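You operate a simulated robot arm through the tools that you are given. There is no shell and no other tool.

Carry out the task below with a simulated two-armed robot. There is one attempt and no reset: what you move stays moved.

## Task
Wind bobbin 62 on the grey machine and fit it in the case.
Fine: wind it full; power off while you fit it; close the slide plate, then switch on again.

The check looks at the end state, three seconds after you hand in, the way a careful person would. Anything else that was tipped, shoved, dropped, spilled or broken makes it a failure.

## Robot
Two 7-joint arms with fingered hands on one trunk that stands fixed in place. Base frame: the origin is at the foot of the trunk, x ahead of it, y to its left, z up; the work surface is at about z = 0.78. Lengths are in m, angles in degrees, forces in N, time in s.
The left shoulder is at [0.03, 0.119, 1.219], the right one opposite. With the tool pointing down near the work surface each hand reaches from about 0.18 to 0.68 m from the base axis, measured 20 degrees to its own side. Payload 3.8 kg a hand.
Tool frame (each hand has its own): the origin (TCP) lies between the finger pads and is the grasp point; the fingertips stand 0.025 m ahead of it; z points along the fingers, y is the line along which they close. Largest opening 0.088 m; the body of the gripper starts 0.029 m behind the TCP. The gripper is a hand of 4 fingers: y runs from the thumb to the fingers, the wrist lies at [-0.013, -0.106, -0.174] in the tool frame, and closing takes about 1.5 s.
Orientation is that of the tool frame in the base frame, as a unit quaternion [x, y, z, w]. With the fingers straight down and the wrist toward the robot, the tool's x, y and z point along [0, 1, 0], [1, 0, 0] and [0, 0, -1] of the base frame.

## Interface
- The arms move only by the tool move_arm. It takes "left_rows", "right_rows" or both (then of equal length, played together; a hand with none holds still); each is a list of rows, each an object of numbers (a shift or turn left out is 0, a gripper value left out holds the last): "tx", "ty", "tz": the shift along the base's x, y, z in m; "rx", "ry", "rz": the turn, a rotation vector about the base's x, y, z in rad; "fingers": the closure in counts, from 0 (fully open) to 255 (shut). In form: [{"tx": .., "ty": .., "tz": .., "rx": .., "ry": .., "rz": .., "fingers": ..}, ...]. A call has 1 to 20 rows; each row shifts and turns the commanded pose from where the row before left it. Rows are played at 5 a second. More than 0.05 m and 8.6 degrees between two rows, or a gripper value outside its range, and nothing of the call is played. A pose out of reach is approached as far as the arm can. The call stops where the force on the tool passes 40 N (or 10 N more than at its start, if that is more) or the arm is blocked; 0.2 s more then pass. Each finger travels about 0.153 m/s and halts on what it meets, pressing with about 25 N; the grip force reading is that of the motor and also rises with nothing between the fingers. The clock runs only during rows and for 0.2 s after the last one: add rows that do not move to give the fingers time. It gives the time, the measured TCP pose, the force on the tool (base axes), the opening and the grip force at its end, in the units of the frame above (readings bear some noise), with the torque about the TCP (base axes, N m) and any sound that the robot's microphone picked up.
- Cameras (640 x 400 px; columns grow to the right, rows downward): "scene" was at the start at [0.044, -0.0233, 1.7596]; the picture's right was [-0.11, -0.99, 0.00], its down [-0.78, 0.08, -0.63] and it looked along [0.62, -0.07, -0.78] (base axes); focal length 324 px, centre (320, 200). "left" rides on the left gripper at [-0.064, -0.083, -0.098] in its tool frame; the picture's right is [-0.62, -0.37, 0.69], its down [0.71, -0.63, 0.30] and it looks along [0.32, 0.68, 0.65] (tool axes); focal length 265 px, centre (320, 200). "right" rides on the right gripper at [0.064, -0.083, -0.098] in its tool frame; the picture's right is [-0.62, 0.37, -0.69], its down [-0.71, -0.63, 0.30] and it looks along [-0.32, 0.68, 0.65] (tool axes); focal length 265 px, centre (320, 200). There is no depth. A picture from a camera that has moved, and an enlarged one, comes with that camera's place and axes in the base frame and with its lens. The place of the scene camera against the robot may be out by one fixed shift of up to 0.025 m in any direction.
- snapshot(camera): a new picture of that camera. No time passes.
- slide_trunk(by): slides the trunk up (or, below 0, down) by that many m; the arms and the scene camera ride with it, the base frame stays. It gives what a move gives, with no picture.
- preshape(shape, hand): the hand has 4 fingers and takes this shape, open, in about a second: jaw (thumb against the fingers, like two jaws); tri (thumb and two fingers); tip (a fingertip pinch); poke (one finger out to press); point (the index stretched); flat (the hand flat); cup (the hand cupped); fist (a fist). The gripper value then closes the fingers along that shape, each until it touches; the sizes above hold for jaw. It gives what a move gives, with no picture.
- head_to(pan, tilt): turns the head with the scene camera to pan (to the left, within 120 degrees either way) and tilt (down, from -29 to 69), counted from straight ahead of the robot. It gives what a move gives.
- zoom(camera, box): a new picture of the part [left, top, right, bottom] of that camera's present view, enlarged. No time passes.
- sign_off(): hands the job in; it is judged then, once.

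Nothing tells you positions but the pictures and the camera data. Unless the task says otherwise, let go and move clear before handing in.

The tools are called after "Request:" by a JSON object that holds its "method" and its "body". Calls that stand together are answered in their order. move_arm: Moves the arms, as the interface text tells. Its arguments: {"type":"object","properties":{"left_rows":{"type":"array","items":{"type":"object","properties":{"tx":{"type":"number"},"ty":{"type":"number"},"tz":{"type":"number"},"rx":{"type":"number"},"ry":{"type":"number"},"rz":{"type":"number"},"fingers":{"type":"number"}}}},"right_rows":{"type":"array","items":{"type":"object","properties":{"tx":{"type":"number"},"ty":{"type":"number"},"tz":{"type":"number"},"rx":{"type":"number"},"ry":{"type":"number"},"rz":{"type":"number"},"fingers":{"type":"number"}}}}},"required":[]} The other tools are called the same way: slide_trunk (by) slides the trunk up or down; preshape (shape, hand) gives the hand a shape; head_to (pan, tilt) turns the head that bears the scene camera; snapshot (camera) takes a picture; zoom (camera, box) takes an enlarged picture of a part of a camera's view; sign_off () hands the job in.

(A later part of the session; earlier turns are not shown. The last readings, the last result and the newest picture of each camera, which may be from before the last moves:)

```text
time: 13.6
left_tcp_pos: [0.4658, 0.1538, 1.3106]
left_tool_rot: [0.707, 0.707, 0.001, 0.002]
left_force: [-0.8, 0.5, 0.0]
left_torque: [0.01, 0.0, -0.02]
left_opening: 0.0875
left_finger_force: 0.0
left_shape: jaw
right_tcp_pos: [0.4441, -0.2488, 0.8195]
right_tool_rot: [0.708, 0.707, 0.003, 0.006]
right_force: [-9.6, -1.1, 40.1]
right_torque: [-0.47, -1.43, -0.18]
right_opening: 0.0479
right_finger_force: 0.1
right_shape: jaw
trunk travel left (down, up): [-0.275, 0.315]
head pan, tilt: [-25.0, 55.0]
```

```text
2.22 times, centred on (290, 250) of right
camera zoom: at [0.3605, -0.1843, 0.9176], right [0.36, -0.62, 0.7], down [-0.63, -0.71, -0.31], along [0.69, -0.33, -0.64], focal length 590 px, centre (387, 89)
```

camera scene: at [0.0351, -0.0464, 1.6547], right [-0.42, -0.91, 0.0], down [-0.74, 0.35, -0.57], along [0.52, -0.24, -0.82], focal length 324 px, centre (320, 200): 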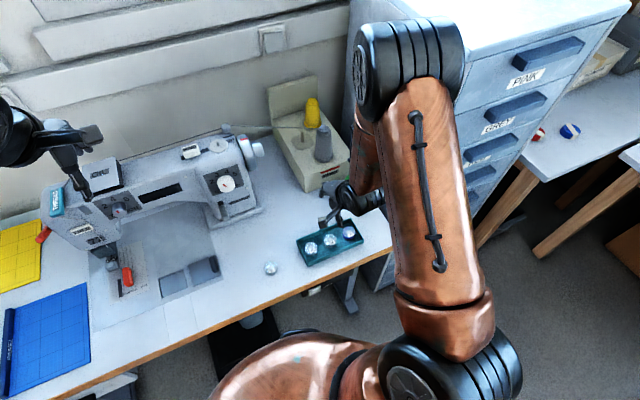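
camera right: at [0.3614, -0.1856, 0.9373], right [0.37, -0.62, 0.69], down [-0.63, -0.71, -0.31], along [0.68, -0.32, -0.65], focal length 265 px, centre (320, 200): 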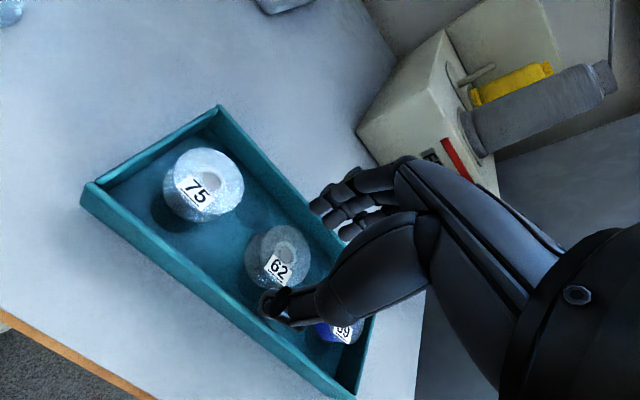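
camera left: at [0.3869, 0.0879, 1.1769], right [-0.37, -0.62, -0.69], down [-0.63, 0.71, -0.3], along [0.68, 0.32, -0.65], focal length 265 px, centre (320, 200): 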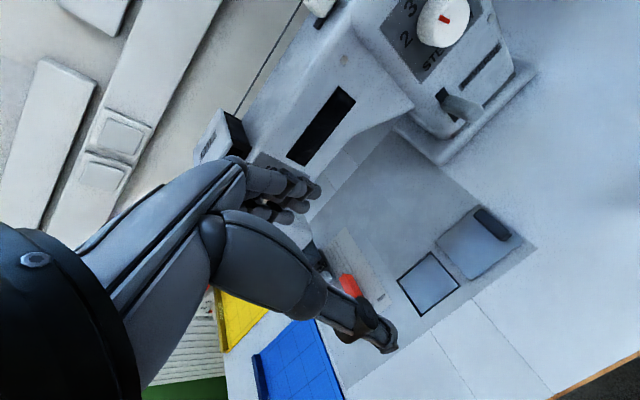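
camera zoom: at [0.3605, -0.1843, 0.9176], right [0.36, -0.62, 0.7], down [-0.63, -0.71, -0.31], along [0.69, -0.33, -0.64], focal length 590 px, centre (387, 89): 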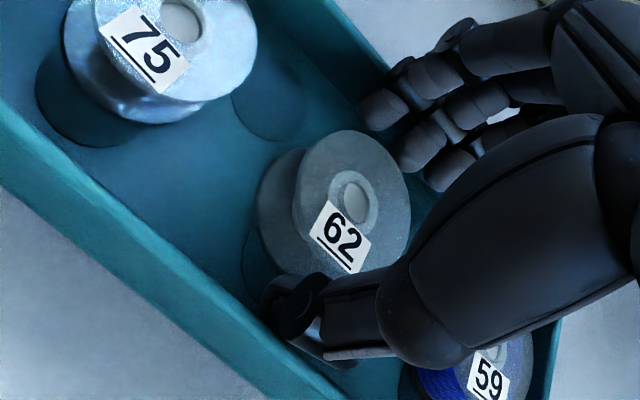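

The fingers touched the rear tray rim (contact ~4 cm ahead in x). I'll lift, narrow slightly, shift 5 mm toward the robot and retry.

Request:
{"method": "move_arm", "body": {"right_rows": [{"tz": 0.018}, {"fingers": 122, "tx": -0.005}, {}, {}]}}

Request:
{"method": "zoom", "body": {"camera": "right", "box": [200, 160, 380, 340]}}

Request:
{"method": "zoom", "body": {"camera": "scene", "box": [280, 190, 370, 270]}}

```text
time: 14.6
left_tcp_pos: [0.4712, 0.1508, 1.3066]
left_tool_rot: [0.707, 0.707, 0.0, 0.0]
left_force: [-1.2, -0.8, -0.3]
left_torque: [0.03, 0.04, -0.02]
left_opening: 0.0875
left_finger_force: 0.1
left_shape: jaw
right_tcp_pos: [0.4403, -0.247, 0.8323]
right_tool_rot: [0.707, 0.707, 0.0, 0.0]
right_force: [1.1, 0.3, -0.7]
right_torque: [-0.01, 0.04, 0.0]
right_opening: 0.0463
right_finger_force: 0.0
right_shape: jaw
trunk travel left (down, up): [-0.275, 0.315]
head pan, tilt: [-25.0, 55.0]
```

```text
2.22 times, centred on (290, 250) of right
camera zoom: at [0.3578, -0.1827, 0.9327], right [0.37, -0.62, 0.69], down [-0.63, -0.71, -0.3], along [0.68, -0.32, -0.65], focal length 590 px, centre (387, 89)
```

zoom: 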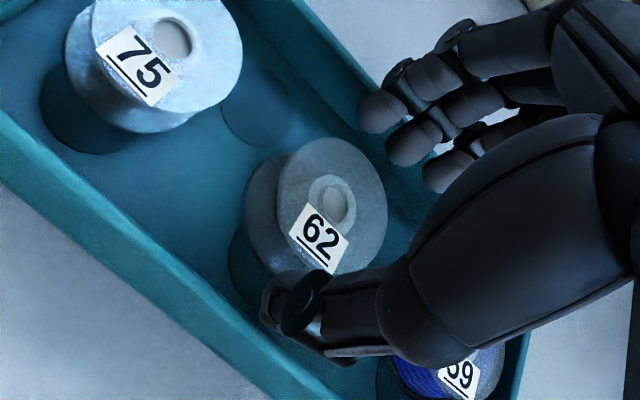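

```text
5.00 times, centred on (325, 230) of scene
camera zoom: at [0.0335, -0.0456, 1.6548], right [-0.42, -0.91, 0.0], down [-0.74, 0.35, -0.57], along [0.52, -0.24, -0.82], focal length 1618 px, centre (295, 50)
```

zoom: 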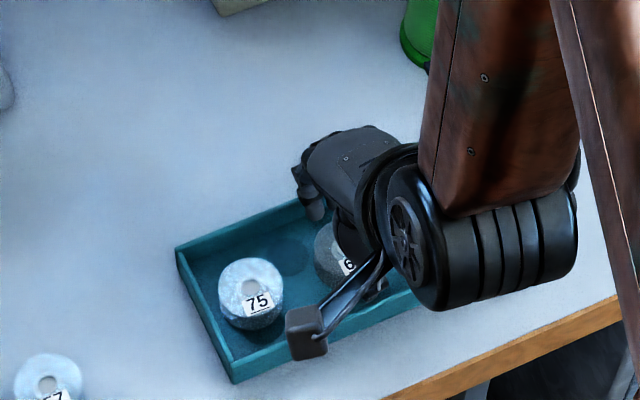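

The bobbin top stands about 1 cm above the tray rim, so I'll centre at x=0.445, stay just above the rim, and close on the upper flange.

Request:
{"method": "move_arm", "body": {"right_rows": [{"tx": 0.0045, "ty": -0.003, "fingers": 108}, {}, {"tz": -0.0115}, {}]}}

Request:
{"method": "move_arm", "body": {"right_rows": [{"fingers": 135}, {}, {"fingers": 160}, {}, {}, {}]}}

Request:
{"method": "zoom", "body": {"camera": "right", "box": [200, 160, 380, 340]}}

```text
time: 15.6
left_tcp_pos: [0.4713, 0.1516, 1.3081]
left_tool_rot: [0.707, 0.707, 0.001, 0.0]
left_force: [-0.2, 0.2, 0.7]
left_torque: [-0.03, 0.01, 0.0]
left_opening: 0.0875
left_finger_force: 0.0
left_shape: jaw
right_tcp_pos: [0.4458, -0.2513, 0.8224]
right_tool_rot: [0.707, 0.708, 0.001, 0.001]
right_force: [-3.9, -0.4, 7.0]
right_torque: [-0.11, -0.21, -0.06]
right_opening: 0.0488
right_finger_force: 0.1
right_shape: jaw
trunk travel left (down, up): [-0.275, 0.315]
head pan, tilt: [-25.0, 55.0]
```

```text
time: 17.0
left_tcp_pos: [0.4718, 0.1518, 1.3087]
left_tool_rot: [0.707, 0.707, 0.0, -0.001]
left_force: [0.8, 0.2, -0.4]
left_torque: [0.0, -0.01, 0.02]
left_opening: 0.0878
left_finger_force: 0.1
left_shape: jaw
right_tcp_pos: [0.4466, -0.2505, 0.8214]
right_tool_rot: [0.707, 0.707, 0.0, 0.001]
right_force: [0.0, 0.1, 1.1]
right_torque: [0.0, -0.02, -0.03]
right_opening: 0.0342
right_finger_force: 0.1
right_shape: jaw
trunk travel left (down, up): [-0.275, 0.315]
head pan, tilt: [-25.0, 55.0]
```

```text
2.22 times, centred on (290, 250) of right
camera zoom: at [0.3624, -0.1864, 0.9216], right [0.37, -0.62, 0.69], down [-0.63, -0.71, -0.3], along [0.68, -0.32, -0.65], focal length 590 px, centre (387, 89)
```

zoom: 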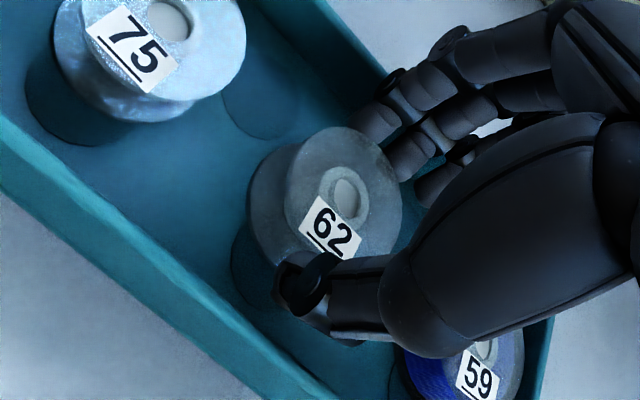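

Request:
{"method": "move_arm", "body": {"right_rows": [{"fingers": 175}, {}, {"fingers": 190}, {}, {}]}}

Request:
{"method": "zoom", "body": {"camera": "right", "box": [200, 160, 380, 340]}}

```text
time: 18.2
left_tcp_pos: [0.4722, 0.1511, 1.3071]
left_tool_rot: [0.707, 0.707, 0.0, 0.001]
left_force: [-0.4, -0.6, 0.0]
left_torque: [-0.03, 0.04, -0.01]
left_opening: 0.0875
left_finger_force: 0.0
left_shape: jaw
right_tcp_pos: [0.4459, -0.2503, 0.8214]
right_tool_rot: [0.707, 0.707, 0.0, 0.0]
right_force: [0.7, -0.5, 0.5]
right_torque: [-0.01, 0.01, 0.03]
right_opening: 0.0309
right_finger_force: 25.2
right_shape: jaw
trunk travel left (down, up): [-0.275, 0.315]
head pan, tilt: [-25.0, 55.0]
```

```text
2.22 times, centred on (290, 250) of right
camera zoom: at [0.3625, -0.1865, 0.9216], right [0.37, -0.62, 0.69], down [-0.63, -0.71, -0.3], along [0.68, -0.32, -0.65], focal length 590 px, centre (387, 89)
```

zoom: 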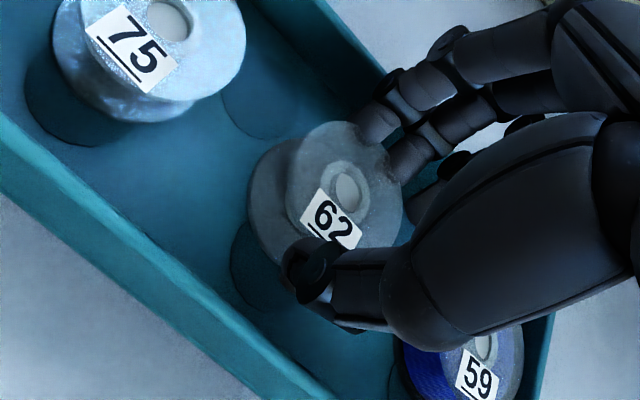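

Grip stopped at 31 mm with 25 N — bobbin is held. Lifting slowly to check.

Request:
{"method": "move_arm", "body": {"right_rows": [{"tz": 0.01, "fingers": 205}, {"tz": 0.015}, {"tz": 0.02}, {"tz": 0.03}, {"tz": 0.03}]}}

Request:
{"method": "zoom", "body": {"camera": "right", "box": [120, 160, 380, 400]}}

Request:
{"method": "zoom", "body": {"camera": "scene", "box": [270, 150, 390, 270]}}

```text
time: 19.4
left_tcp_pos: [0.4703, 0.1527, 1.3074]
left_tool_rot: [0.707, 0.707, 0.0, 0.0]
left_force: [-0.1, 0.7, -0.8]
left_torque: [0.01, 0.02, 0.01]
left_opening: 0.0876
left_finger_force: 0.1
left_shape: jaw
right_tcp_pos: [0.4454, -0.2486, 0.9292]
right_tool_rot: [0.708, 0.707, 0.0, 0.001]
right_force: [0.8, 0.3, -0.1]
right_torque: [-0.04, 0.01, -0.04]
right_opening: 0.0308
right_finger_force: 24.8
right_shape: jaw
trunk travel left (down, up): [-0.275, 0.315]
head pan, tilt: [-25.0, 55.0]
```

```text
1.67 times, centred on (250, 280) of right
camera zoom: at [0.3618, -0.185, 1.029], right [0.37, -0.62, 0.69], down [-0.63, -0.71, -0.3], along [0.68, -0.32, -0.65], focal length 442 px, centre (437, 67)
```

zoom: 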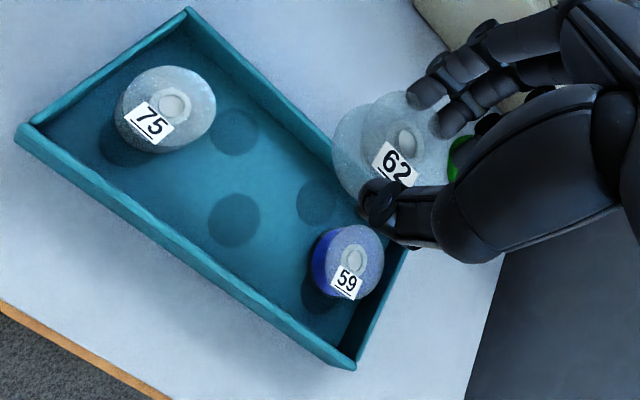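

```text
3.33 times, centred on (330, 210) of scene
camera zoom: at [0.0333, -0.0454, 1.6548], right [-0.42, -0.91, 0.0], down [-0.74, 0.35, -0.57], along [0.52, -0.24, -0.82], focal length 1079 px, centre (287, 167)
```

zoom: 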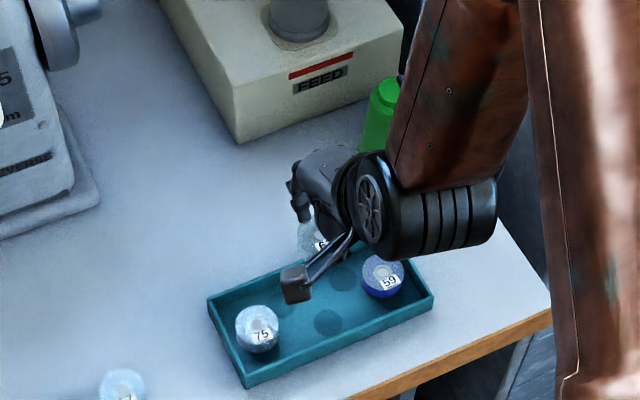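

Bobbin 62 is in hand, level. Next I raise it, yaw the hand about 30°, and move in front of the winder spindle for a close look.

Request:
{"method": "move_arm", "body": {"right_rows": [{"tz": 0.045}, {"tz": 0.045}, {"tz": 0.045}, {"tz": 0.045, "rz": 0.13}, {"tz": 0.045, "rz": 0.13}, {"tz": 0.03, "rz": 0.13}, {"tx": 0.025, "ty": 0.028, "rz": 0.13}, {"tx": 0.025, "ty": 0.028}, {"tx": 0.025, "ty": 0.028}, {"tx": 0.025, "ty": 0.028}, {"tx": 0.025, "ty": 0.028}, {"tx": 0.025, "ty": 0.028}, {"tx": 0.025, "ty": 0.028}]}}

Request:
{"method": "snapshot", "body": {"camera": "right"}}

Request:
{"method": "snapshot", "body": {"camera": "scene"}}

Request:
{"method": "snapshot", "body": {"camera": "left"}}

```text
time: 22.2
left_tcp_pos: [0.4721, 0.1526, 1.3075]
left_tool_rot: [0.708, 0.707, -0.001, -0.001]
left_force: [-0.2, 0.3, 0.3]
left_torque: [0.01, 0.02, 0.03]
left_opening: 0.0875
left_finger_force: 0.1
left_shape: jaw
right_tcp_pos: [0.6197, -0.0542, 1.1802]
right_tool_rot: [0.501, 0.865, 0.0, 0.0]
right_force: [0.9, 0.5, 0.2]
right_torque: [-0.03, -0.01, 0.01]
right_opening: 0.0307
right_finger_force: 24.8
right_shape: jaw
trunk travel left (down, up): [-0.275, 0.315]
head pan, tilt: [-25.0, 55.0]
```

```text
taken
camera right: at [0.5161, -0.0392, 1.2803], right [0.63, -0.35, 0.69], down [-0.19, -0.93, -0.3], along [0.75, 0.06, -0.65], focal length 265 px, centre (320, 200)
```

right: 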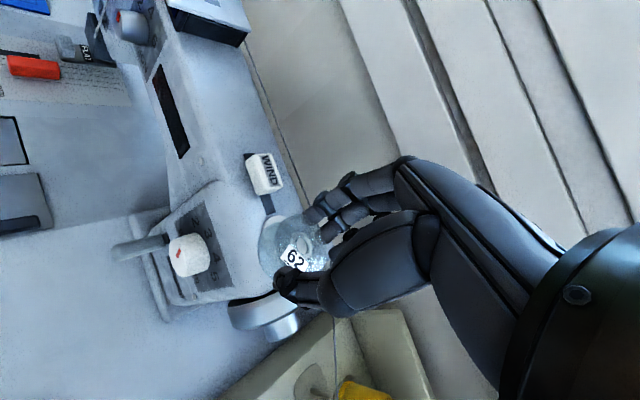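

```text
taken
camera scene: at [0.0349, -0.0444, 1.6548], right [-0.42, -0.91, 0.0], down [-0.74, 0.35, -0.57], along [0.52, -0.24, -0.82], focal length 324 px, centre (320, 200)
```

scene: 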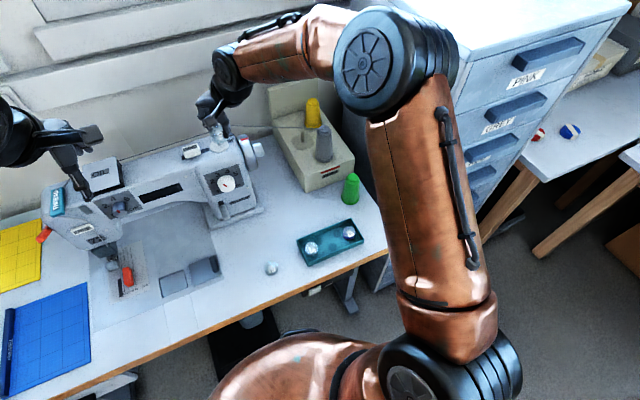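

```text
taken
camera left: at [0.3879, 0.089, 1.4066], right [-0.37, -0.62, -0.69], down [-0.63, 0.71, -0.3], along [0.68, 0.32, -0.65], focal length 265 px, centre (320, 200)
```

left: 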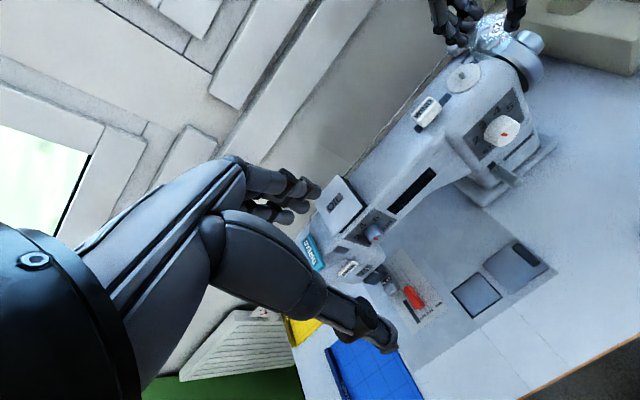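

Request:
{"method": "zoom", "body": {"camera": "left", "box": [400, 20, 520, 120]}}

Request:
{"method": "zoom", "body": {"camera": "scene", "box": [170, 90, 280, 190]}}

Request:
{"method": "zoom", "body": {"camera": "right", "box": [220, 130, 370, 330]}}

```text
4.00 times, centred on (460, 70) of left
camera zoom: at [0.3879, 0.089, 1.4066], right [-0.37, -0.62, -0.69], down [-0.63, 0.71, -0.3], along [0.68, 0.32, -0.65], focal length 1062 px, centre (-240, 720)
```

zoom: 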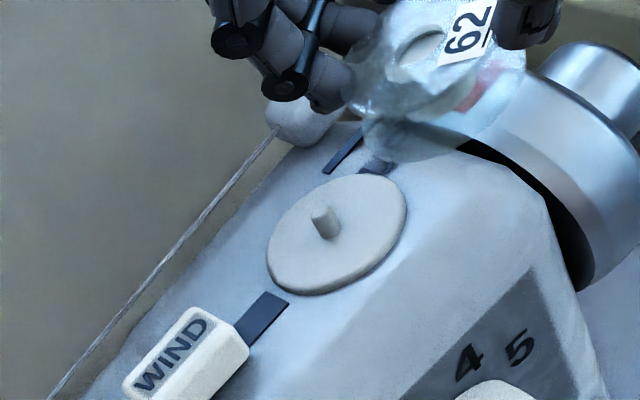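

```text
4.00 times, centred on (225, 140) of scene
camera zoom: at [0.0349, -0.0444, 1.6548], right [-0.42, -0.91, 0.0], down [-0.74, 0.35, -0.57], along [0.52, -0.24, -0.82], focal length 1295 px, centre (700, 440)
```

zoom: 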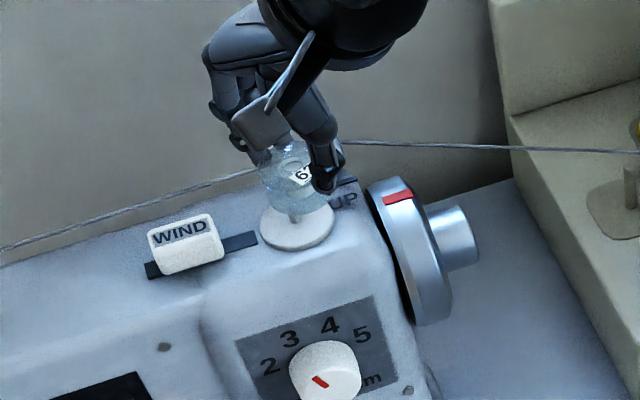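

```text
2.00 times, centred on (295, 230) of right
camera zoom: at [0.5161, -0.0392, 1.2803], right [0.63, -0.35, 0.69], down [-0.19, -0.93, -0.3], along [0.75, 0.06, -0.65], focal length 531 px, centre (370, 140)
```

zoom: 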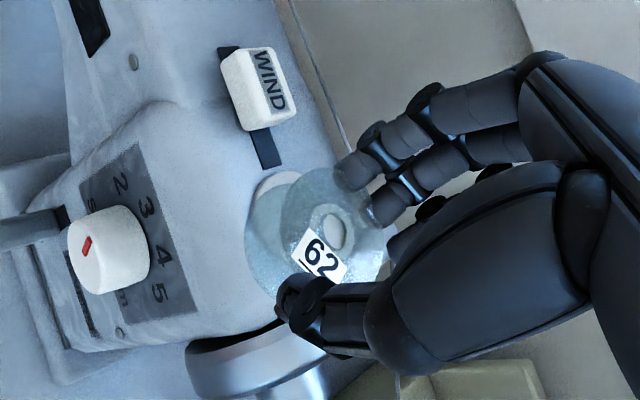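

Spindle disc centre triangulates to (0.6925, -0.0447, 1.056). I'll yaw another 30° to keep the fingers off the thread guide cube and hover over the spindle.

Request:
{"method": "move_arm", "body": {"right_rows": [{"rz": 0.13}, {"rz": 0.13}, {"rz": 0.13}, {"rz": 0.13}, {"tx": 0.03, "ty": 0.003, "tz": -0.01}, {"tx": 0.025, "ty": 0.003, "tz": -0.01}, {"tx": 0.018, "ty": 0.0005, "tz": -0.015}, {"tz": -0.005}, {}]}}

Request:
{"method": "snapshot", "body": {"camera": "right"}}

Request:
{"method": "zoom", "body": {"camera": "left", "box": [400, 20, 520, 120]}}

Request:
{"method": "zoom", "body": {"camera": "scene", "box": [170, 90, 280, 190]}}

Request:
{"method": "zoom", "body": {"camera": "right", "box": [200, 150, 400, 350]}}

```text
time: 24.2
left_tcp_pos: [0.4718, 0.1522, 1.3069]
left_tool_rot: [0.707, 0.707, 0.001, -0.001]
left_force: [0.1, 0.0, 0.6]
left_torque: [0.02, 0.01, 0.01]
left_opening: 0.0876
left_finger_force: 0.0
left_shape: jaw
right_tcp_pos: [0.6942, -0.0484, 1.1405]
right_tool_rot: [0.263, 0.965, 0.0, 0.0]
right_force: [0.5, -0.8, 0.7]
right_torque: [0.0, -0.01, 0.0]
right_opening: 0.0306
right_finger_force: 24.8
right_shape: jaw
trunk travel left (down, up): [-0.275, 0.315]
head pan, tilt: [-25.0, 55.0]
```

```text
taken
camera right: at [0.597, -0.0878, 1.2414], right [0.72, 0.0, 0.69], down [0.3, -0.9, -0.3], along [0.62, 0.43, -0.65], focal length 265 px, centre (320, 200)
```

right: 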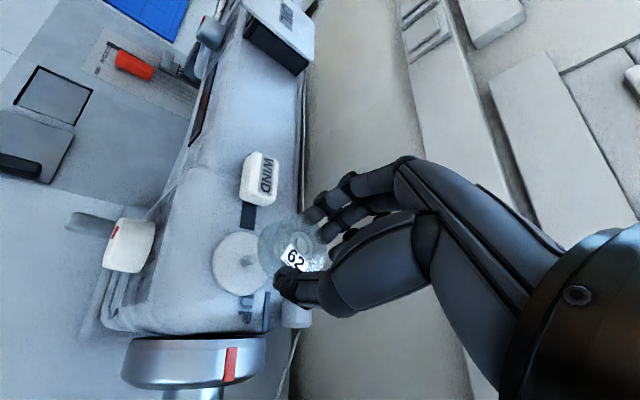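

```text
4.00 times, centred on (460, 70) of left
camera zoom: at [0.3873, 0.0882, 1.4068], right [-0.37, -0.62, -0.69], down [-0.63, 0.71, -0.3], along [0.68, 0.32, -0.65], focal length 1062 px, centre (-240, 720)
```

zoom: 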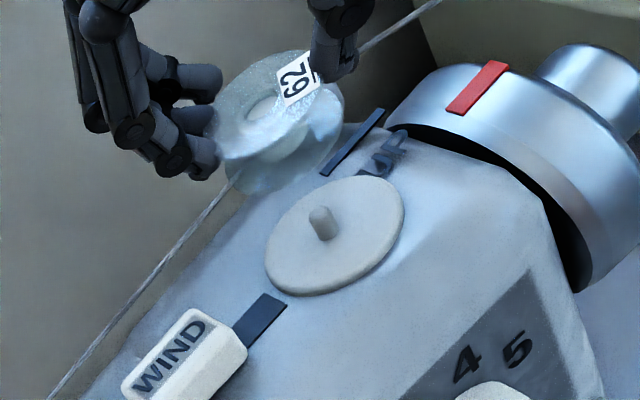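

```text
4.00 times, centred on (225, 140) of scene
camera zoom: at [0.0344, -0.0454, 1.6548], right [-0.42, -0.91, 0.0], down [-0.74, 0.35, -0.57], along [0.52, -0.24, -0.82], focal length 1295 px, centre (700, 440)
```

zoom: 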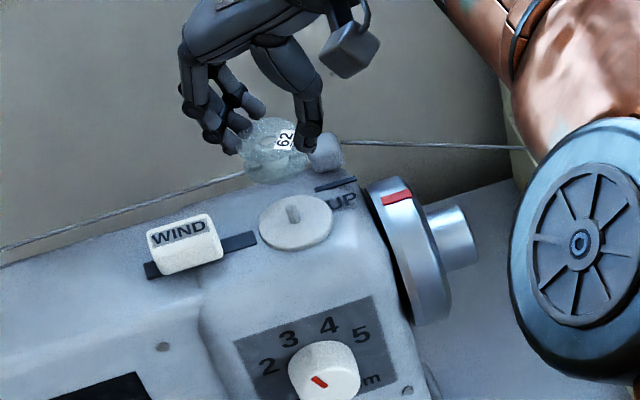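

```text
2.00 times, centred on (300, 250) of right
camera zoom: at [0.597, -0.0878, 1.2414], right [0.72, 0.0, 0.69], down [0.3, -0.9, -0.3], along [0.62, 0.43, -0.65], focal length 531 px, centre (360, 100)
```

zoom: 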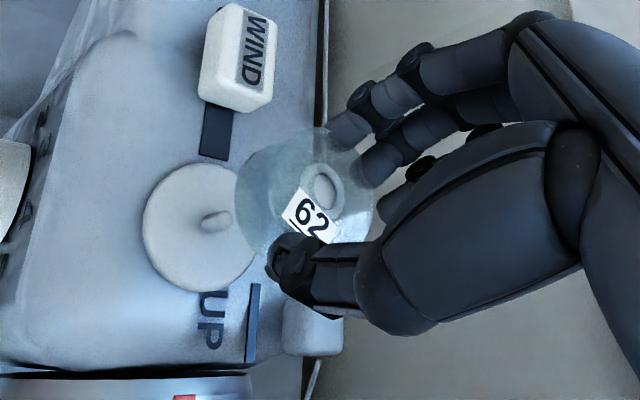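

Bobbin and spindle line up within ~1.5 mm in both cameras. Small correction, then lowering part way.

Request:
{"method": "move_arm", "body": {"right_rows": [{"tx": 0.0005, "ty": -0.0007, "tz": -0.012}, {"tz": -0.01}, {"tz": -0.008}, {}]}}

Request:
{"method": "zoom", "body": {"camera": "left", "box": [420, 30, 500, 110]}}

Request:
{"method": "zoom", "body": {"camera": "scene", "box": [190, 100, 260, 170]}}

Request:
{"method": "zoom", "body": {"camera": "right", "box": [230, 180, 360, 310]}}

```text
time: 25.2
left_tcp_pos: [0.4707, 0.1522, 1.3068]
left_tool_rot: [0.707, 0.707, 0.0, -0.001]
left_force: [-0.2, 0.9, -0.4]
left_torque: [-0.02, 0.0, -0.01]
left_opening: 0.0879
left_finger_force: 0.1
left_shape: jaw
right_tcp_pos: [0.6946, -0.0489, 1.1112]
right_tool_rot: [0.262, 0.965, 0.0, 0.0]
right_force: [0.0, 0.5, -1.0]
right_torque: [0.02, 0.0, 0.05]
right_opening: 0.031
right_finger_force: 25.0
right_shape: jaw
trunk travel left (down, up): [-0.275, 0.315]
head pan, tilt: [-25.0, 55.0]
```

```text
5.00 times, centred on (460, 70) of left
camera zoom: at [0.3872, 0.088, 1.4069], right [-0.37, -0.62, -0.69], down [-0.63, 0.71, -0.3], along [0.68, 0.32, -0.65], focal length 1327 px, centre (-380, 850)
```

zoom: 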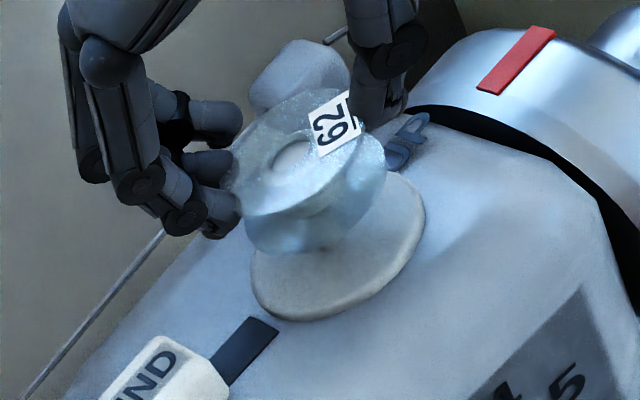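

```text
5.71 times, centred on (225, 135) of scene
camera zoom: at [0.0341, -0.0456, 1.6548], right [-0.42, -0.91, 0.0], down [-0.74, 0.35, -0.57], along [0.52, -0.24, -0.82], focal length 1850 px, centre (863, 571)
```

zoom: 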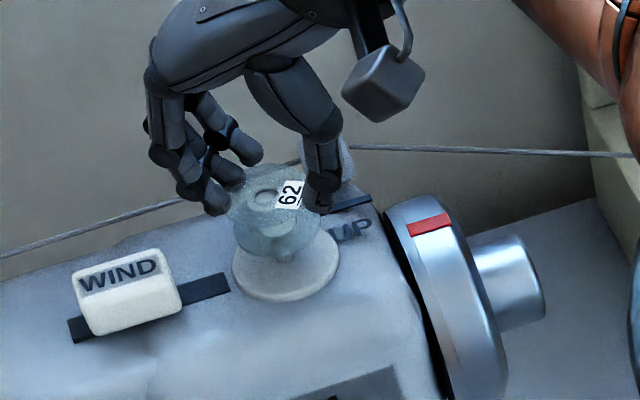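

```text
3.08 times, centred on (295, 245) of right
camera zoom: at [0.5972, -0.0887, 1.2109], right [0.72, 0.0, 0.69], down [0.3, -0.91, -0.3], along [0.63, 0.43, -0.65], focal length 817 px, centre (397, 62)
```

zoom: 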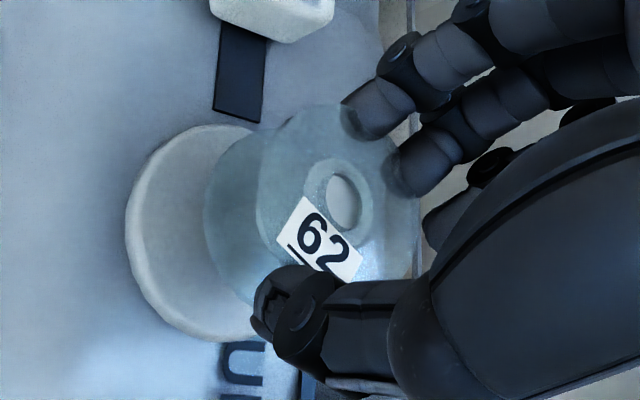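

Request:
{"method": "move_arm", "body": {"right_rows": [{"tz": -0.005}, {"tz": -0.004}, {"tz": -0.003}, {"tz": -0.002}, {}]}}

Request:
{"method": "zoom", "body": {"camera": "left", "box": [420, 30, 500, 110]}}

Request:
{"method": "zoom", "body": {"camera": "scene", "box": [190, 100, 260, 170]}}

```text
time: 26.4
left_tcp_pos: [0.4716, 0.1517, 1.3075]
left_tool_rot: [0.707, 0.707, 0.0, 0.0]
left_force: [-0.5, -0.6, 0.2]
left_torque: [0.03, -0.01, 0.02]
left_opening: 0.0875
left_finger_force: 0.0
left_shape: jaw
right_tcp_pos: [0.6942, -0.0489, 1.0982]
right_tool_rot: [0.262, 0.965, -0.001, -0.001]
right_force: [1.4, 0.9, 0.0]
right_torque: [0.02, -0.03, -0.03]
right_opening: 0.0307
right_finger_force: 24.4
right_shape: jaw
trunk travel left (down, up): [-0.275, 0.315]
head pan, tilt: [-25.0, 55.0]
```

```text
5.00 times, centred on (460, 70) of left
camera zoom: at [0.3872, 0.0881, 1.4069], right [-0.37, -0.62, -0.69], down [-0.63, 0.71, -0.3], along [0.68, 0.32, -0.65], focal length 1327 px, centre (-380, 850)
```

zoom: 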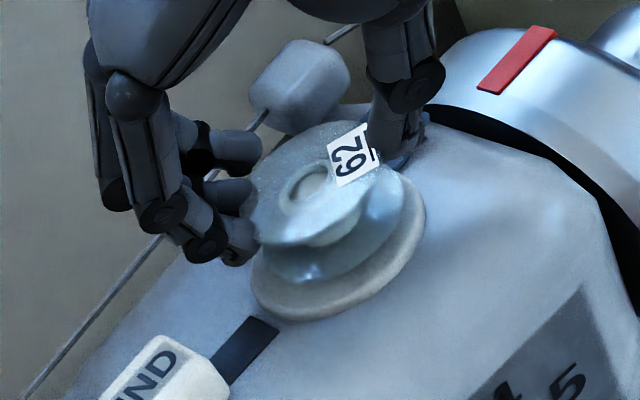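

```text
5.71 times, centred on (225, 135) of scene
camera zoom: at [0.0342, -0.0455, 1.6548], right [-0.42, -0.91, 0.0], down [-0.74, 0.35, -0.57], along [0.52, -0.24, -0.82], focal length 1850 px, centre (863, 571)
```

zoom: 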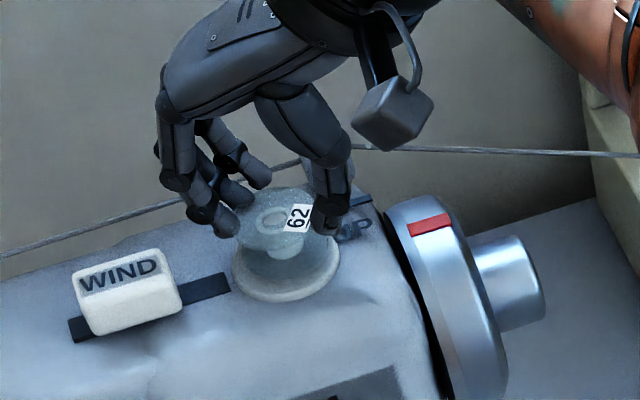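

Request:
{"method": "move_arm", "body": {"right_rows": [{"tz": -0.002}, {"tz": -0.002}, {"tz": -0.002}, {}]}}

Request:
{"method": "zoom", "body": {"camera": "left", "box": [420, 30, 500, 110]}}

Request:
{"method": "zoom", "body": {"camera": "scene", "box": [200, 110, 250, 160]}}

```text
time: 27.4
left_tcp_pos: [0.4717, 0.1528, 1.3089]
left_tool_rot: [0.707, 0.707, 0.0, -0.001]
left_force: [0.2, 0.2, 0.5]
left_torque: [0.0, 0.0, -0.01]
left_opening: 0.0875
left_finger_force: 0.0
left_shape: jaw
right_tcp_pos: [0.695, -0.0495, 1.0928]
right_tool_rot: [0.262, 0.965, 0.0, 0.0]
right_force: [1.8, 1.6, 2.0]
right_torque: [0.12, -0.09, 0.0]
right_opening: 0.0307
right_finger_force: 25.0
right_shape: jaw
trunk travel left (down, up): [-0.275, 0.315]
head pan, tilt: [-25.0, 55.0]
```

```text
5.00 times, centred on (460, 70) of left
camera zoom: at [0.3872, 0.0884, 1.4069], right [-0.37, -0.62, -0.69], down [-0.63, 0.71, -0.3], along [0.68, 0.32, -0.65], focal length 1327 px, centre (-380, 850)
```

zoom: 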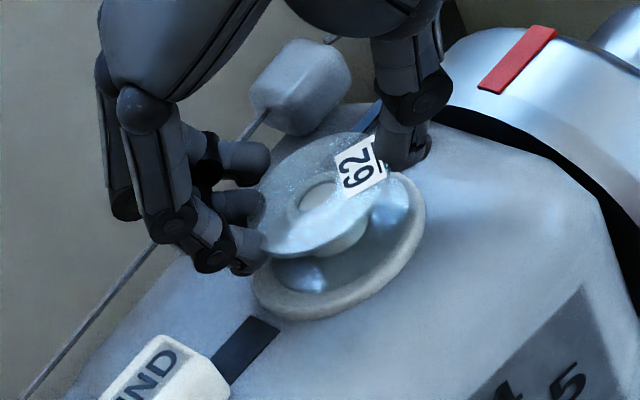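

```text
8.00 times, centred on (225, 135) of scene
camera zoom: at [0.0342, -0.0452, 1.6548], right [-0.42, -0.91, 0.0], down [-0.74, 0.35, -0.57], along [0.52, -0.24, -0.82], focal length 2589 px, centre (1080, 720)
```

zoom: 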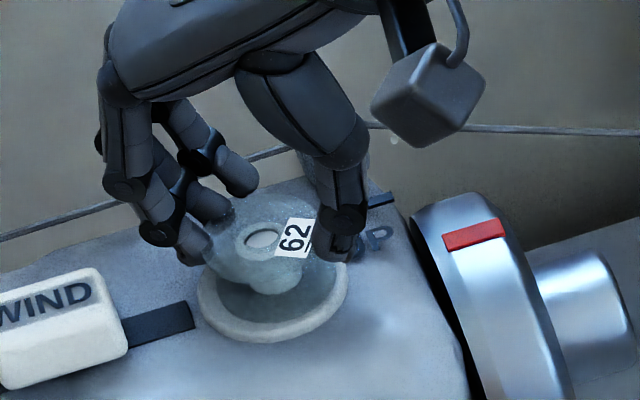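

Request:
{"method": "move_arm", "body": {"right_rows": [{"tz": -0.0015}, {"tz": -0.0015}, {}]}}

Request:
{"method": "zoom", "body": {"camera": "left", "box": [420, 30, 500, 110]}}

Request:
{"method": "zoom", "body": {"camera": "scene", "box": [200, 110, 250, 160]}}

```text
time: 28.2
left_tcp_pos: [0.4711, 0.1526, 1.3083]
left_tool_rot: [0.707, 0.707, -0.001, 0.0]
left_force: [0.5, 0.9, -0.1]
left_torque: [0.0, 0.02, 0.04]
left_opening: 0.0875
left_finger_force: 0.1
left_shape: jaw
right_tcp_pos: [0.6927, -0.0498, 1.0905]
right_tool_rot: [0.263, 0.965, 0.001, 0.001]
right_force: [4.7, 0.9, 15.7]
right_torque: [0.13, -0.16, -0.06]
right_opening: 0.0314
right_finger_force: 24.5
right_shape: jaw
trunk travel left (down, up): [-0.275, 0.315]
head pan, tilt: [-25.0, 55.0]
```

```text
5.00 times, centred on (460, 70) of left
camera zoom: at [0.3859, 0.0881, 1.4074], right [-0.37, -0.62, -0.69], down [-0.63, 0.71, -0.3], along [0.68, 0.32, -0.65], focal length 1327 px, centre (-380, 850)
```

zoom: 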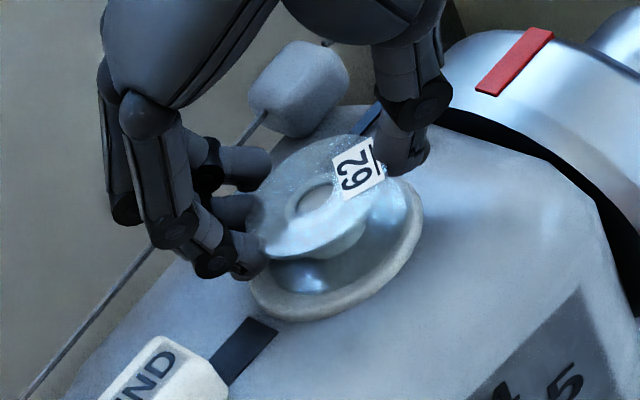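

```text
8.00 times, centred on (225, 135) of scene
camera zoom: at [0.0327, -0.0455, 1.6549], right [-0.42, -0.91, 0.0], down [-0.74, 0.35, -0.57], along [0.52, -0.24, -0.82], focal length 2589 px, centre (1080, 720)
```

zoom: 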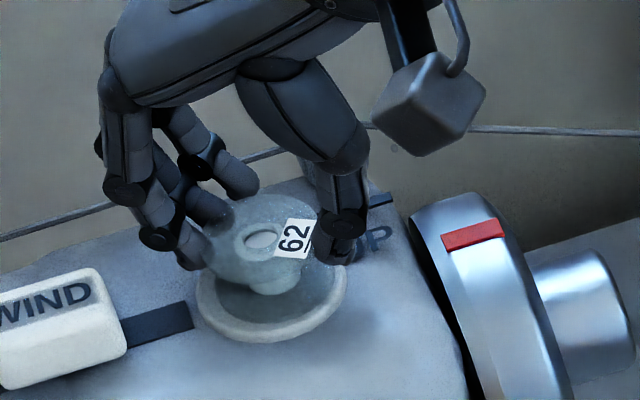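

Request:
{"method": "zoom", "body": {"camera": "right", "box": [250, 190, 350, 290]}}

Request:
{"method": "zoom", "body": {"camera": "left", "box": [435, 40, 490, 95]}}

```text
4.00 times, centred on (300, 240) of right
camera zoom: at [0.5949, -0.0889, 1.1904], right [0.72, 0.0, 0.7], down [0.3, -0.91, -0.3], along [0.63, 0.43, -0.65], focal length 1062 px, centre (400, 40)
```

zoom: 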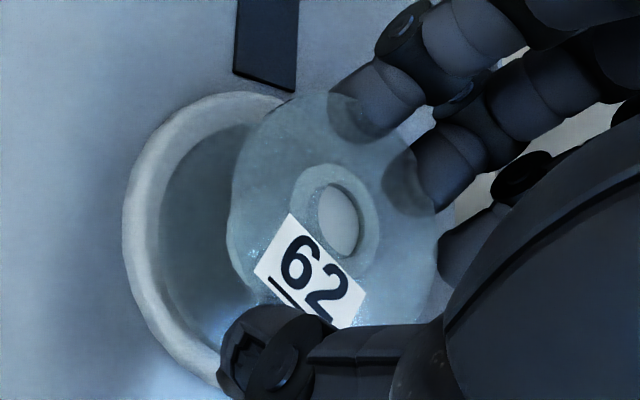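

```text
7.27 times, centred on (462, 68) of left
camera zoom: at [0.3859, 0.0881, 1.4074], right [-0.37, -0.62, -0.69], down [-0.63, 0.71, -0.3], along [0.68, 0.32, -0.65], focal length 1930 px, centre (-716, 1164)
```

zoom: 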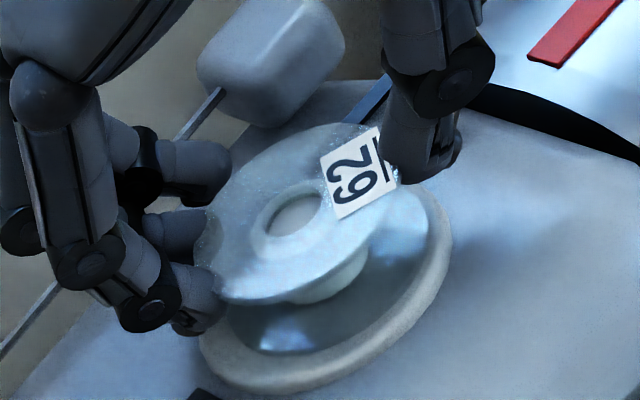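

It appears seated on the disc (15 N upward reaction). I'll open the fingers slightly and watch whether it stays.

Request:
{"method": "move_arm", "body": {"right_rows": [{"fingers": 160}, {"fingers": 145, "tz": 0.001}, {}, {}]}}

Request:
{"method": "zoom", "body": {"camera": "left", "box": [435, 40, 490, 95]}}

Request:
{"method": "zoom", "body": {"camera": "right", "box": [250, 190, 350, 290]}}

Request:
{"method": "zoom", "body": {"camera": "scene", "box": [200, 110, 250, 160]}}

```text
time: 29.2
left_tcp_pos: [0.4729, 0.1528, 1.3077]
left_tool_rot: [0.707, 0.708, 0.0, -0.001]
left_force: [-0.7, 0.2, 0.1]
left_torque: [0.01, -0.01, 0.01]
left_opening: 0.0877
left_finger_force: 0.0
left_shape: jaw
right_tcp_pos: [0.6928, -0.0484, 1.0886]
right_tool_rot: [0.262, 0.965, 0.0, -0.002]
right_force: [0.7, -0.4, -0.8]
right_torque: [0.01, -0.01, 0.02]
right_opening: 0.0381
right_finger_force: 0.1
right_shape: jaw
trunk travel left (down, up): [-0.275, 0.315]
head pan, tilt: [-25.0, 55.0]
```

```text
7.27 times, centred on (462, 68) of left
camera zoom: at [0.3874, 0.088, 1.4068], right [-0.37, -0.62, -0.69], down [-0.63, 0.71, -0.3], along [0.68, 0.32, -0.65], focal length 1930 px, centre (-716, 1164)
```

zoom: 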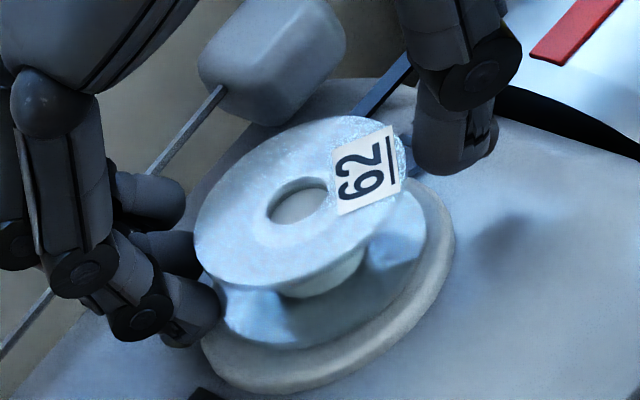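

```text
4.00 times, centred on (300, 240) of right
camera zoom: at [0.5963, -0.0885, 1.1891], right [0.72, 0.0, 0.69], down [0.3, -0.91, -0.3], along [0.62, 0.43, -0.66], focal length 1062 px, centre (400, 40)
```

zoom: 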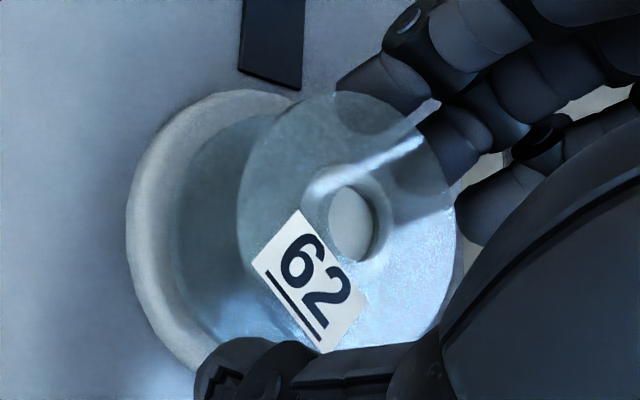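

```text
8.00 times, centred on (225, 135) of scene
camera zoom: at [0.0344, -0.0456, 1.6547], right [-0.42, -0.91, 0.0], down [-0.74, 0.35, -0.57], along [0.52, -0.24, -0.82], focal length 2589 px, centre (1080, 720)
```

zoom: 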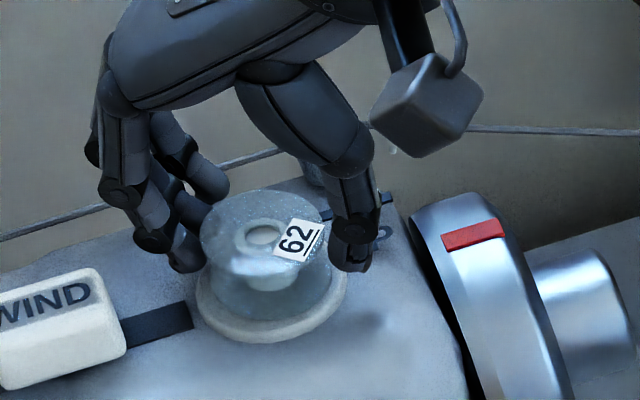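

Released, the bobbin stands upright and coaxial with the spindle. Opening a little more and lifting straight up.

Request:
{"method": "move_arm", "body": {"right_rows": [{"fingers": 122}, {}, {"tz": 0.01}, {"tz": 0.02}, {"tz": 0.03}, {"tz": 0.04}, {"tz": 0.02}]}}

Request:
{"method": "zoom", "body": {"camera": "left", "box": [410, 30, 510, 120]}}

Request:
{"method": "zoom", "body": {"camera": "scene", "box": [190, 110, 260, 170]}}

Request:
{"method": "snapshot", "body": {"camera": "right"}}

```text
time: 30.8
left_tcp_pos: [0.4714, 0.1511, 1.3073]
left_tool_rot: [0.708, 0.706, 0.0, 0.0]
left_force: [-0.3, 0.4, -0.5]
left_torque: [-0.01, 0.01, 0.02]
left_opening: 0.0875
left_finger_force: 0.1
left_shape: jaw
right_tcp_pos: [0.686, -0.0479, 1.2087]
right_tool_rot: [0.262, 0.965, 0.0, 0.0]
right_force: [0.2, 0.1, -0.3]
right_torque: [0.02, -0.01, 0.0]
right_opening: 0.0458
right_finger_force: 0.2
right_shape: jaw
right hand out of reach, approached as far as the arm can: row 6
trunk travel left (down, up): [-0.275, 0.315]
head pan, tilt: [-25.0, 55.0]
```

```text
4.44 times, centred on (460, 75) of left
camera zoom: at [0.3865, 0.087, 1.4072], right [-0.37, -0.62, -0.69], down [-0.63, 0.71, -0.3], along [0.68, 0.32, -0.65], focal length 1180 px, centre (-302, 756)
```

zoom: 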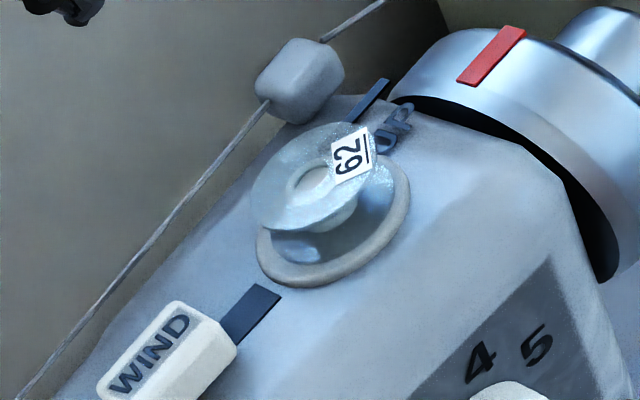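

```text
6.67 times, centred on (225, 140) of scene
camera zoom: at [0.0334, -0.0467, 1.6548], right [-0.42, -0.91, 0.0], down [-0.74, 0.35, -0.57], along [0.52, -0.24, -0.82], focal length 2158 px, centre (953, 600)
```

zoom: 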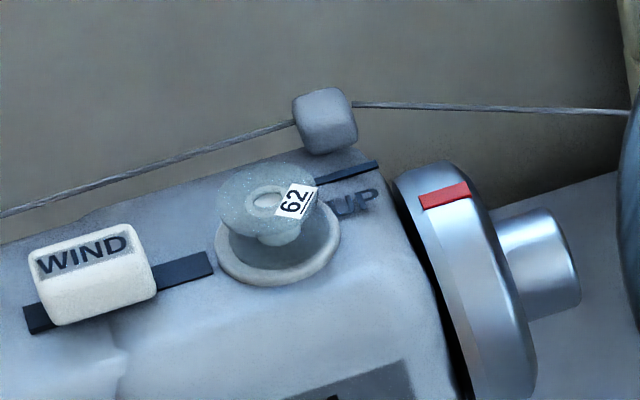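

```text
taken
camera right: at [0.5876, -0.0877, 1.308], right [0.72, 0.0, 0.69], down [0.3, -0.9, -0.3], along [0.63, 0.43, -0.65], focal length 265 px, centre (320, 200)
```

right: 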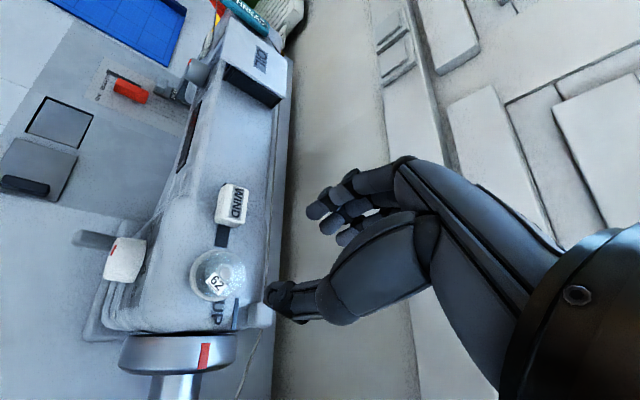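

The bobbin stands upright on the spindle. Now I retract the right hand and bring it, pitched forward, in front of the table edge to inspect the power slider.

Request:
{"method": "move_arm", "body": {"right_rows": [{"tx": -0.04, "ty": -0.025}, {"tx": -0.04, "ty": -0.025}, {"tx": -0.04, "ty": -0.025}, {"tx": -0.04, "ty": -0.025}, {"tx": -0.04, "ty": -0.025, "rz": 0.13}, {"tx": -0.04, "ty": -0.025, "rz": 0.13}, {"tx": -0.04, "ty": -0.02, "rz": 0.13}, {"tx": -0.04, "ty": -0.02, "rz": 0.13}, {"tx": -0.02, "ry": -0.13}, {"tx": -0.02, "ry": -0.13}, {"ry": -0.13, "tz": -0.03}, {"ry": -0.13, "tz": -0.03}, {"ry": -0.13, "tz": -0.03}, {"ry": -0.13, "tz": -0.03}]}}

Request:
{"method": "snapshot", "body": {"camera": "right"}}

Request:
{"method": "snapshot", "body": {"camera": "scene"}}

```text
time: 33.8
left_tcp_pos: [0.4668, 0.149, 1.3086]
left_tool_rot: [0.707, 0.707, 0.002, -0.001]
left_force: [0.3, 0.4, 0.6]
left_torque: [0.03, -0.04, 0.03]
left_opening: 0.0877
left_finger_force: 0.0
left_shape: jaw
right_tcp_pos: [0.3275, -0.2412, 1.088]
right_tool_rot: [0.004, 0.924, 0.002, 0.382]
right_force: [0.1, 0.3, -0.2]
right_torque: [-0.01, 0.0, 0.0]
right_opening: 0.0458
right_finger_force: 0.1
right_shape: jaw
right hand out of reach, approached as far as the arm can: row 12
trunk travel left (down, up): [-0.275, 0.315]
head pan, tilt: [-25.0, 55.0]
```

```text
taken
camera right: at [0.2123, -0.324, 1.1125], right [-0.05, 0.36, 0.93], down [0.72, -0.64, 0.29], along [0.7, 0.68, -0.23], focal length 265 px, centre (320, 200)
```

right: 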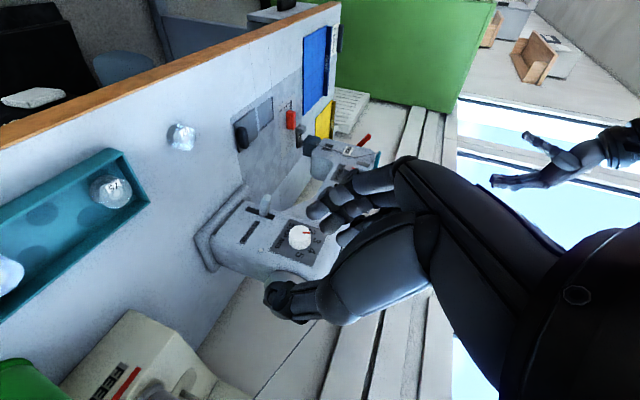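

```text
taken
camera scene: at [0.0299, -0.0479, 1.6548], right [-0.42, -0.91, 0.0], down [-0.74, 0.35, -0.57], along [0.52, -0.24, -0.82], focal length 324 px, centre (320, 200)
```

scene: 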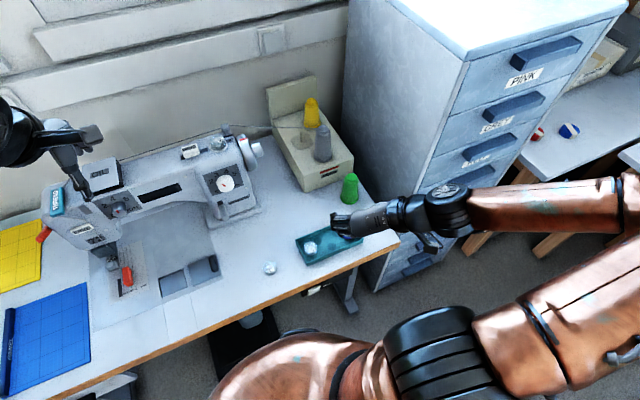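

I can see the white power knob under the edge. Lowering the hand in front of the table edge for a closer look.

Request:
{"method": "move_arm", "body": {"right_rows": [{"tx": -0.015, "tz": -0.04}, {"tx": -0.015, "tz": -0.04}, {"tx": -0.015, "tz": -0.04}, {"tx": -0.015, "tz": -0.04}, {"tz": -0.04}]}}

Request:
{"method": "snapshot", "body": {"camera": "right"}}

Request:
{"method": "snapshot", "body": {"camera": "scene"}}

```text
time: 35.0
left_tcp_pos: [0.4713, 0.1521, 1.3084]
left_tool_rot: [0.707, 0.707, 0.0, 0.0]
left_force: [-0.4, -1.0, 0.7]
left_torque: [0.03, 0.03, 0.02]
left_opening: 0.0877
left_finger_force: 0.1
left_shape: jaw
right_tcp_pos: [0.2699, -0.238, 0.8889]
right_tool_rot: [0.005, 0.925, 0.002, 0.379]
right_force: [0.4, 0.2, -0.2]
right_torque: [-0.03, 0.02, -0.02]
right_opening: 0.0456
right_finger_force: 0.0
right_shape: jaw
trunk travel left (down, up): [-0.275, 0.315]
head pan, tilt: [-25.0, 55.0]
```

```text
taken
camera right: at [0.1546, -0.3221, 0.9153], right [-0.04, 0.36, 0.93], down [0.72, -0.64, 0.28], along [0.7, 0.68, -0.23], focal length 265 px, centre (320, 200)
```

right: 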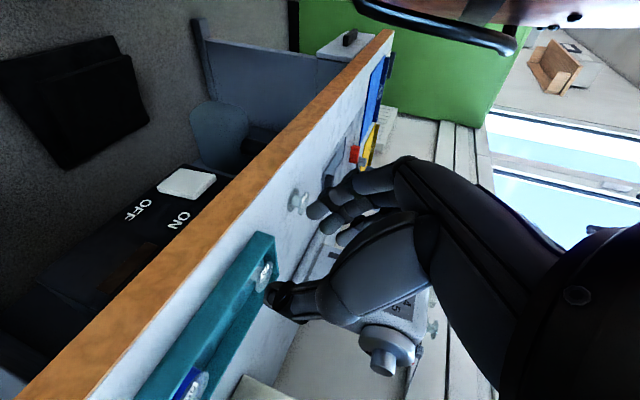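

```text
taken
camera scene: at [0.0343, -0.0459, 1.6547], right [-0.42, -0.91, 0.0], down [-0.74, 0.35, -0.57], along [0.52, -0.24, -0.82], focal length 324 px, centre (320, 200)
```

scene: 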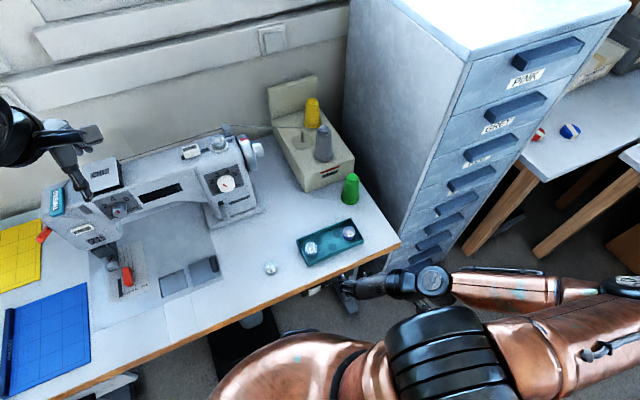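

Now the switch is clearly visible. Zooming.

Request:
{"method": "zoom", "body": {"camera": "right", "box": [80, 130, 280, 270]}}

Request:
{"method": "zoom", "body": {"camera": "scene", "box": [270, 250, 400, 330]}}

```text
2.86 times, centred on (180, 200) of right
camera zoom: at [0.1546, -0.3221, 0.9153], right [-0.04, 0.36, 0.93], down [0.72, -0.64, 0.28], along [0.7, 0.68, -0.23], focal length 758 px, centre (720, 200)
```

zoom: 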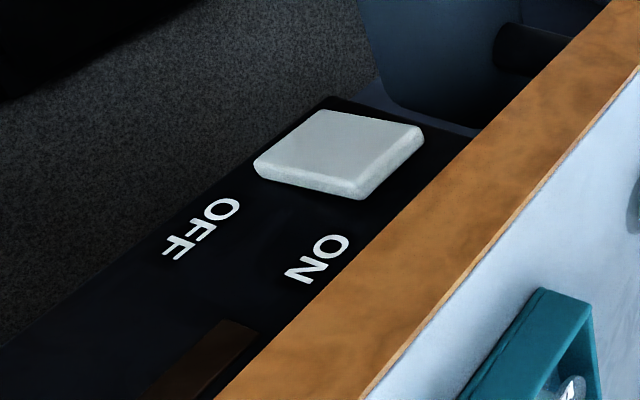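

```text
4.92 times, centred on (335, 290) of scene
camera zoom: at [0.0343, -0.0459, 1.6547], right [-0.42, -0.91, 0.0], down [-0.74, 0.35, -0.57], along [0.52, -0.24, -0.82], focal length 1593 px, centre (246, -243)
```

zoom: 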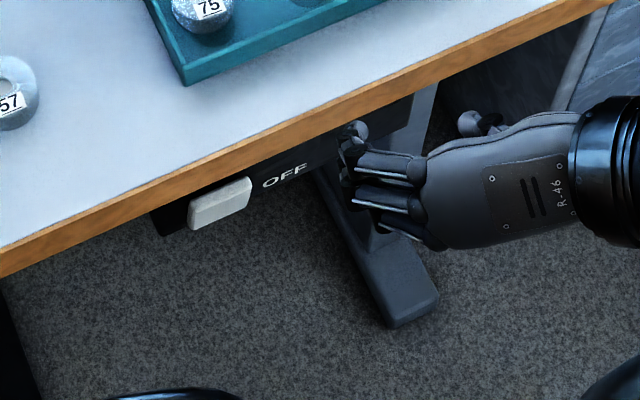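

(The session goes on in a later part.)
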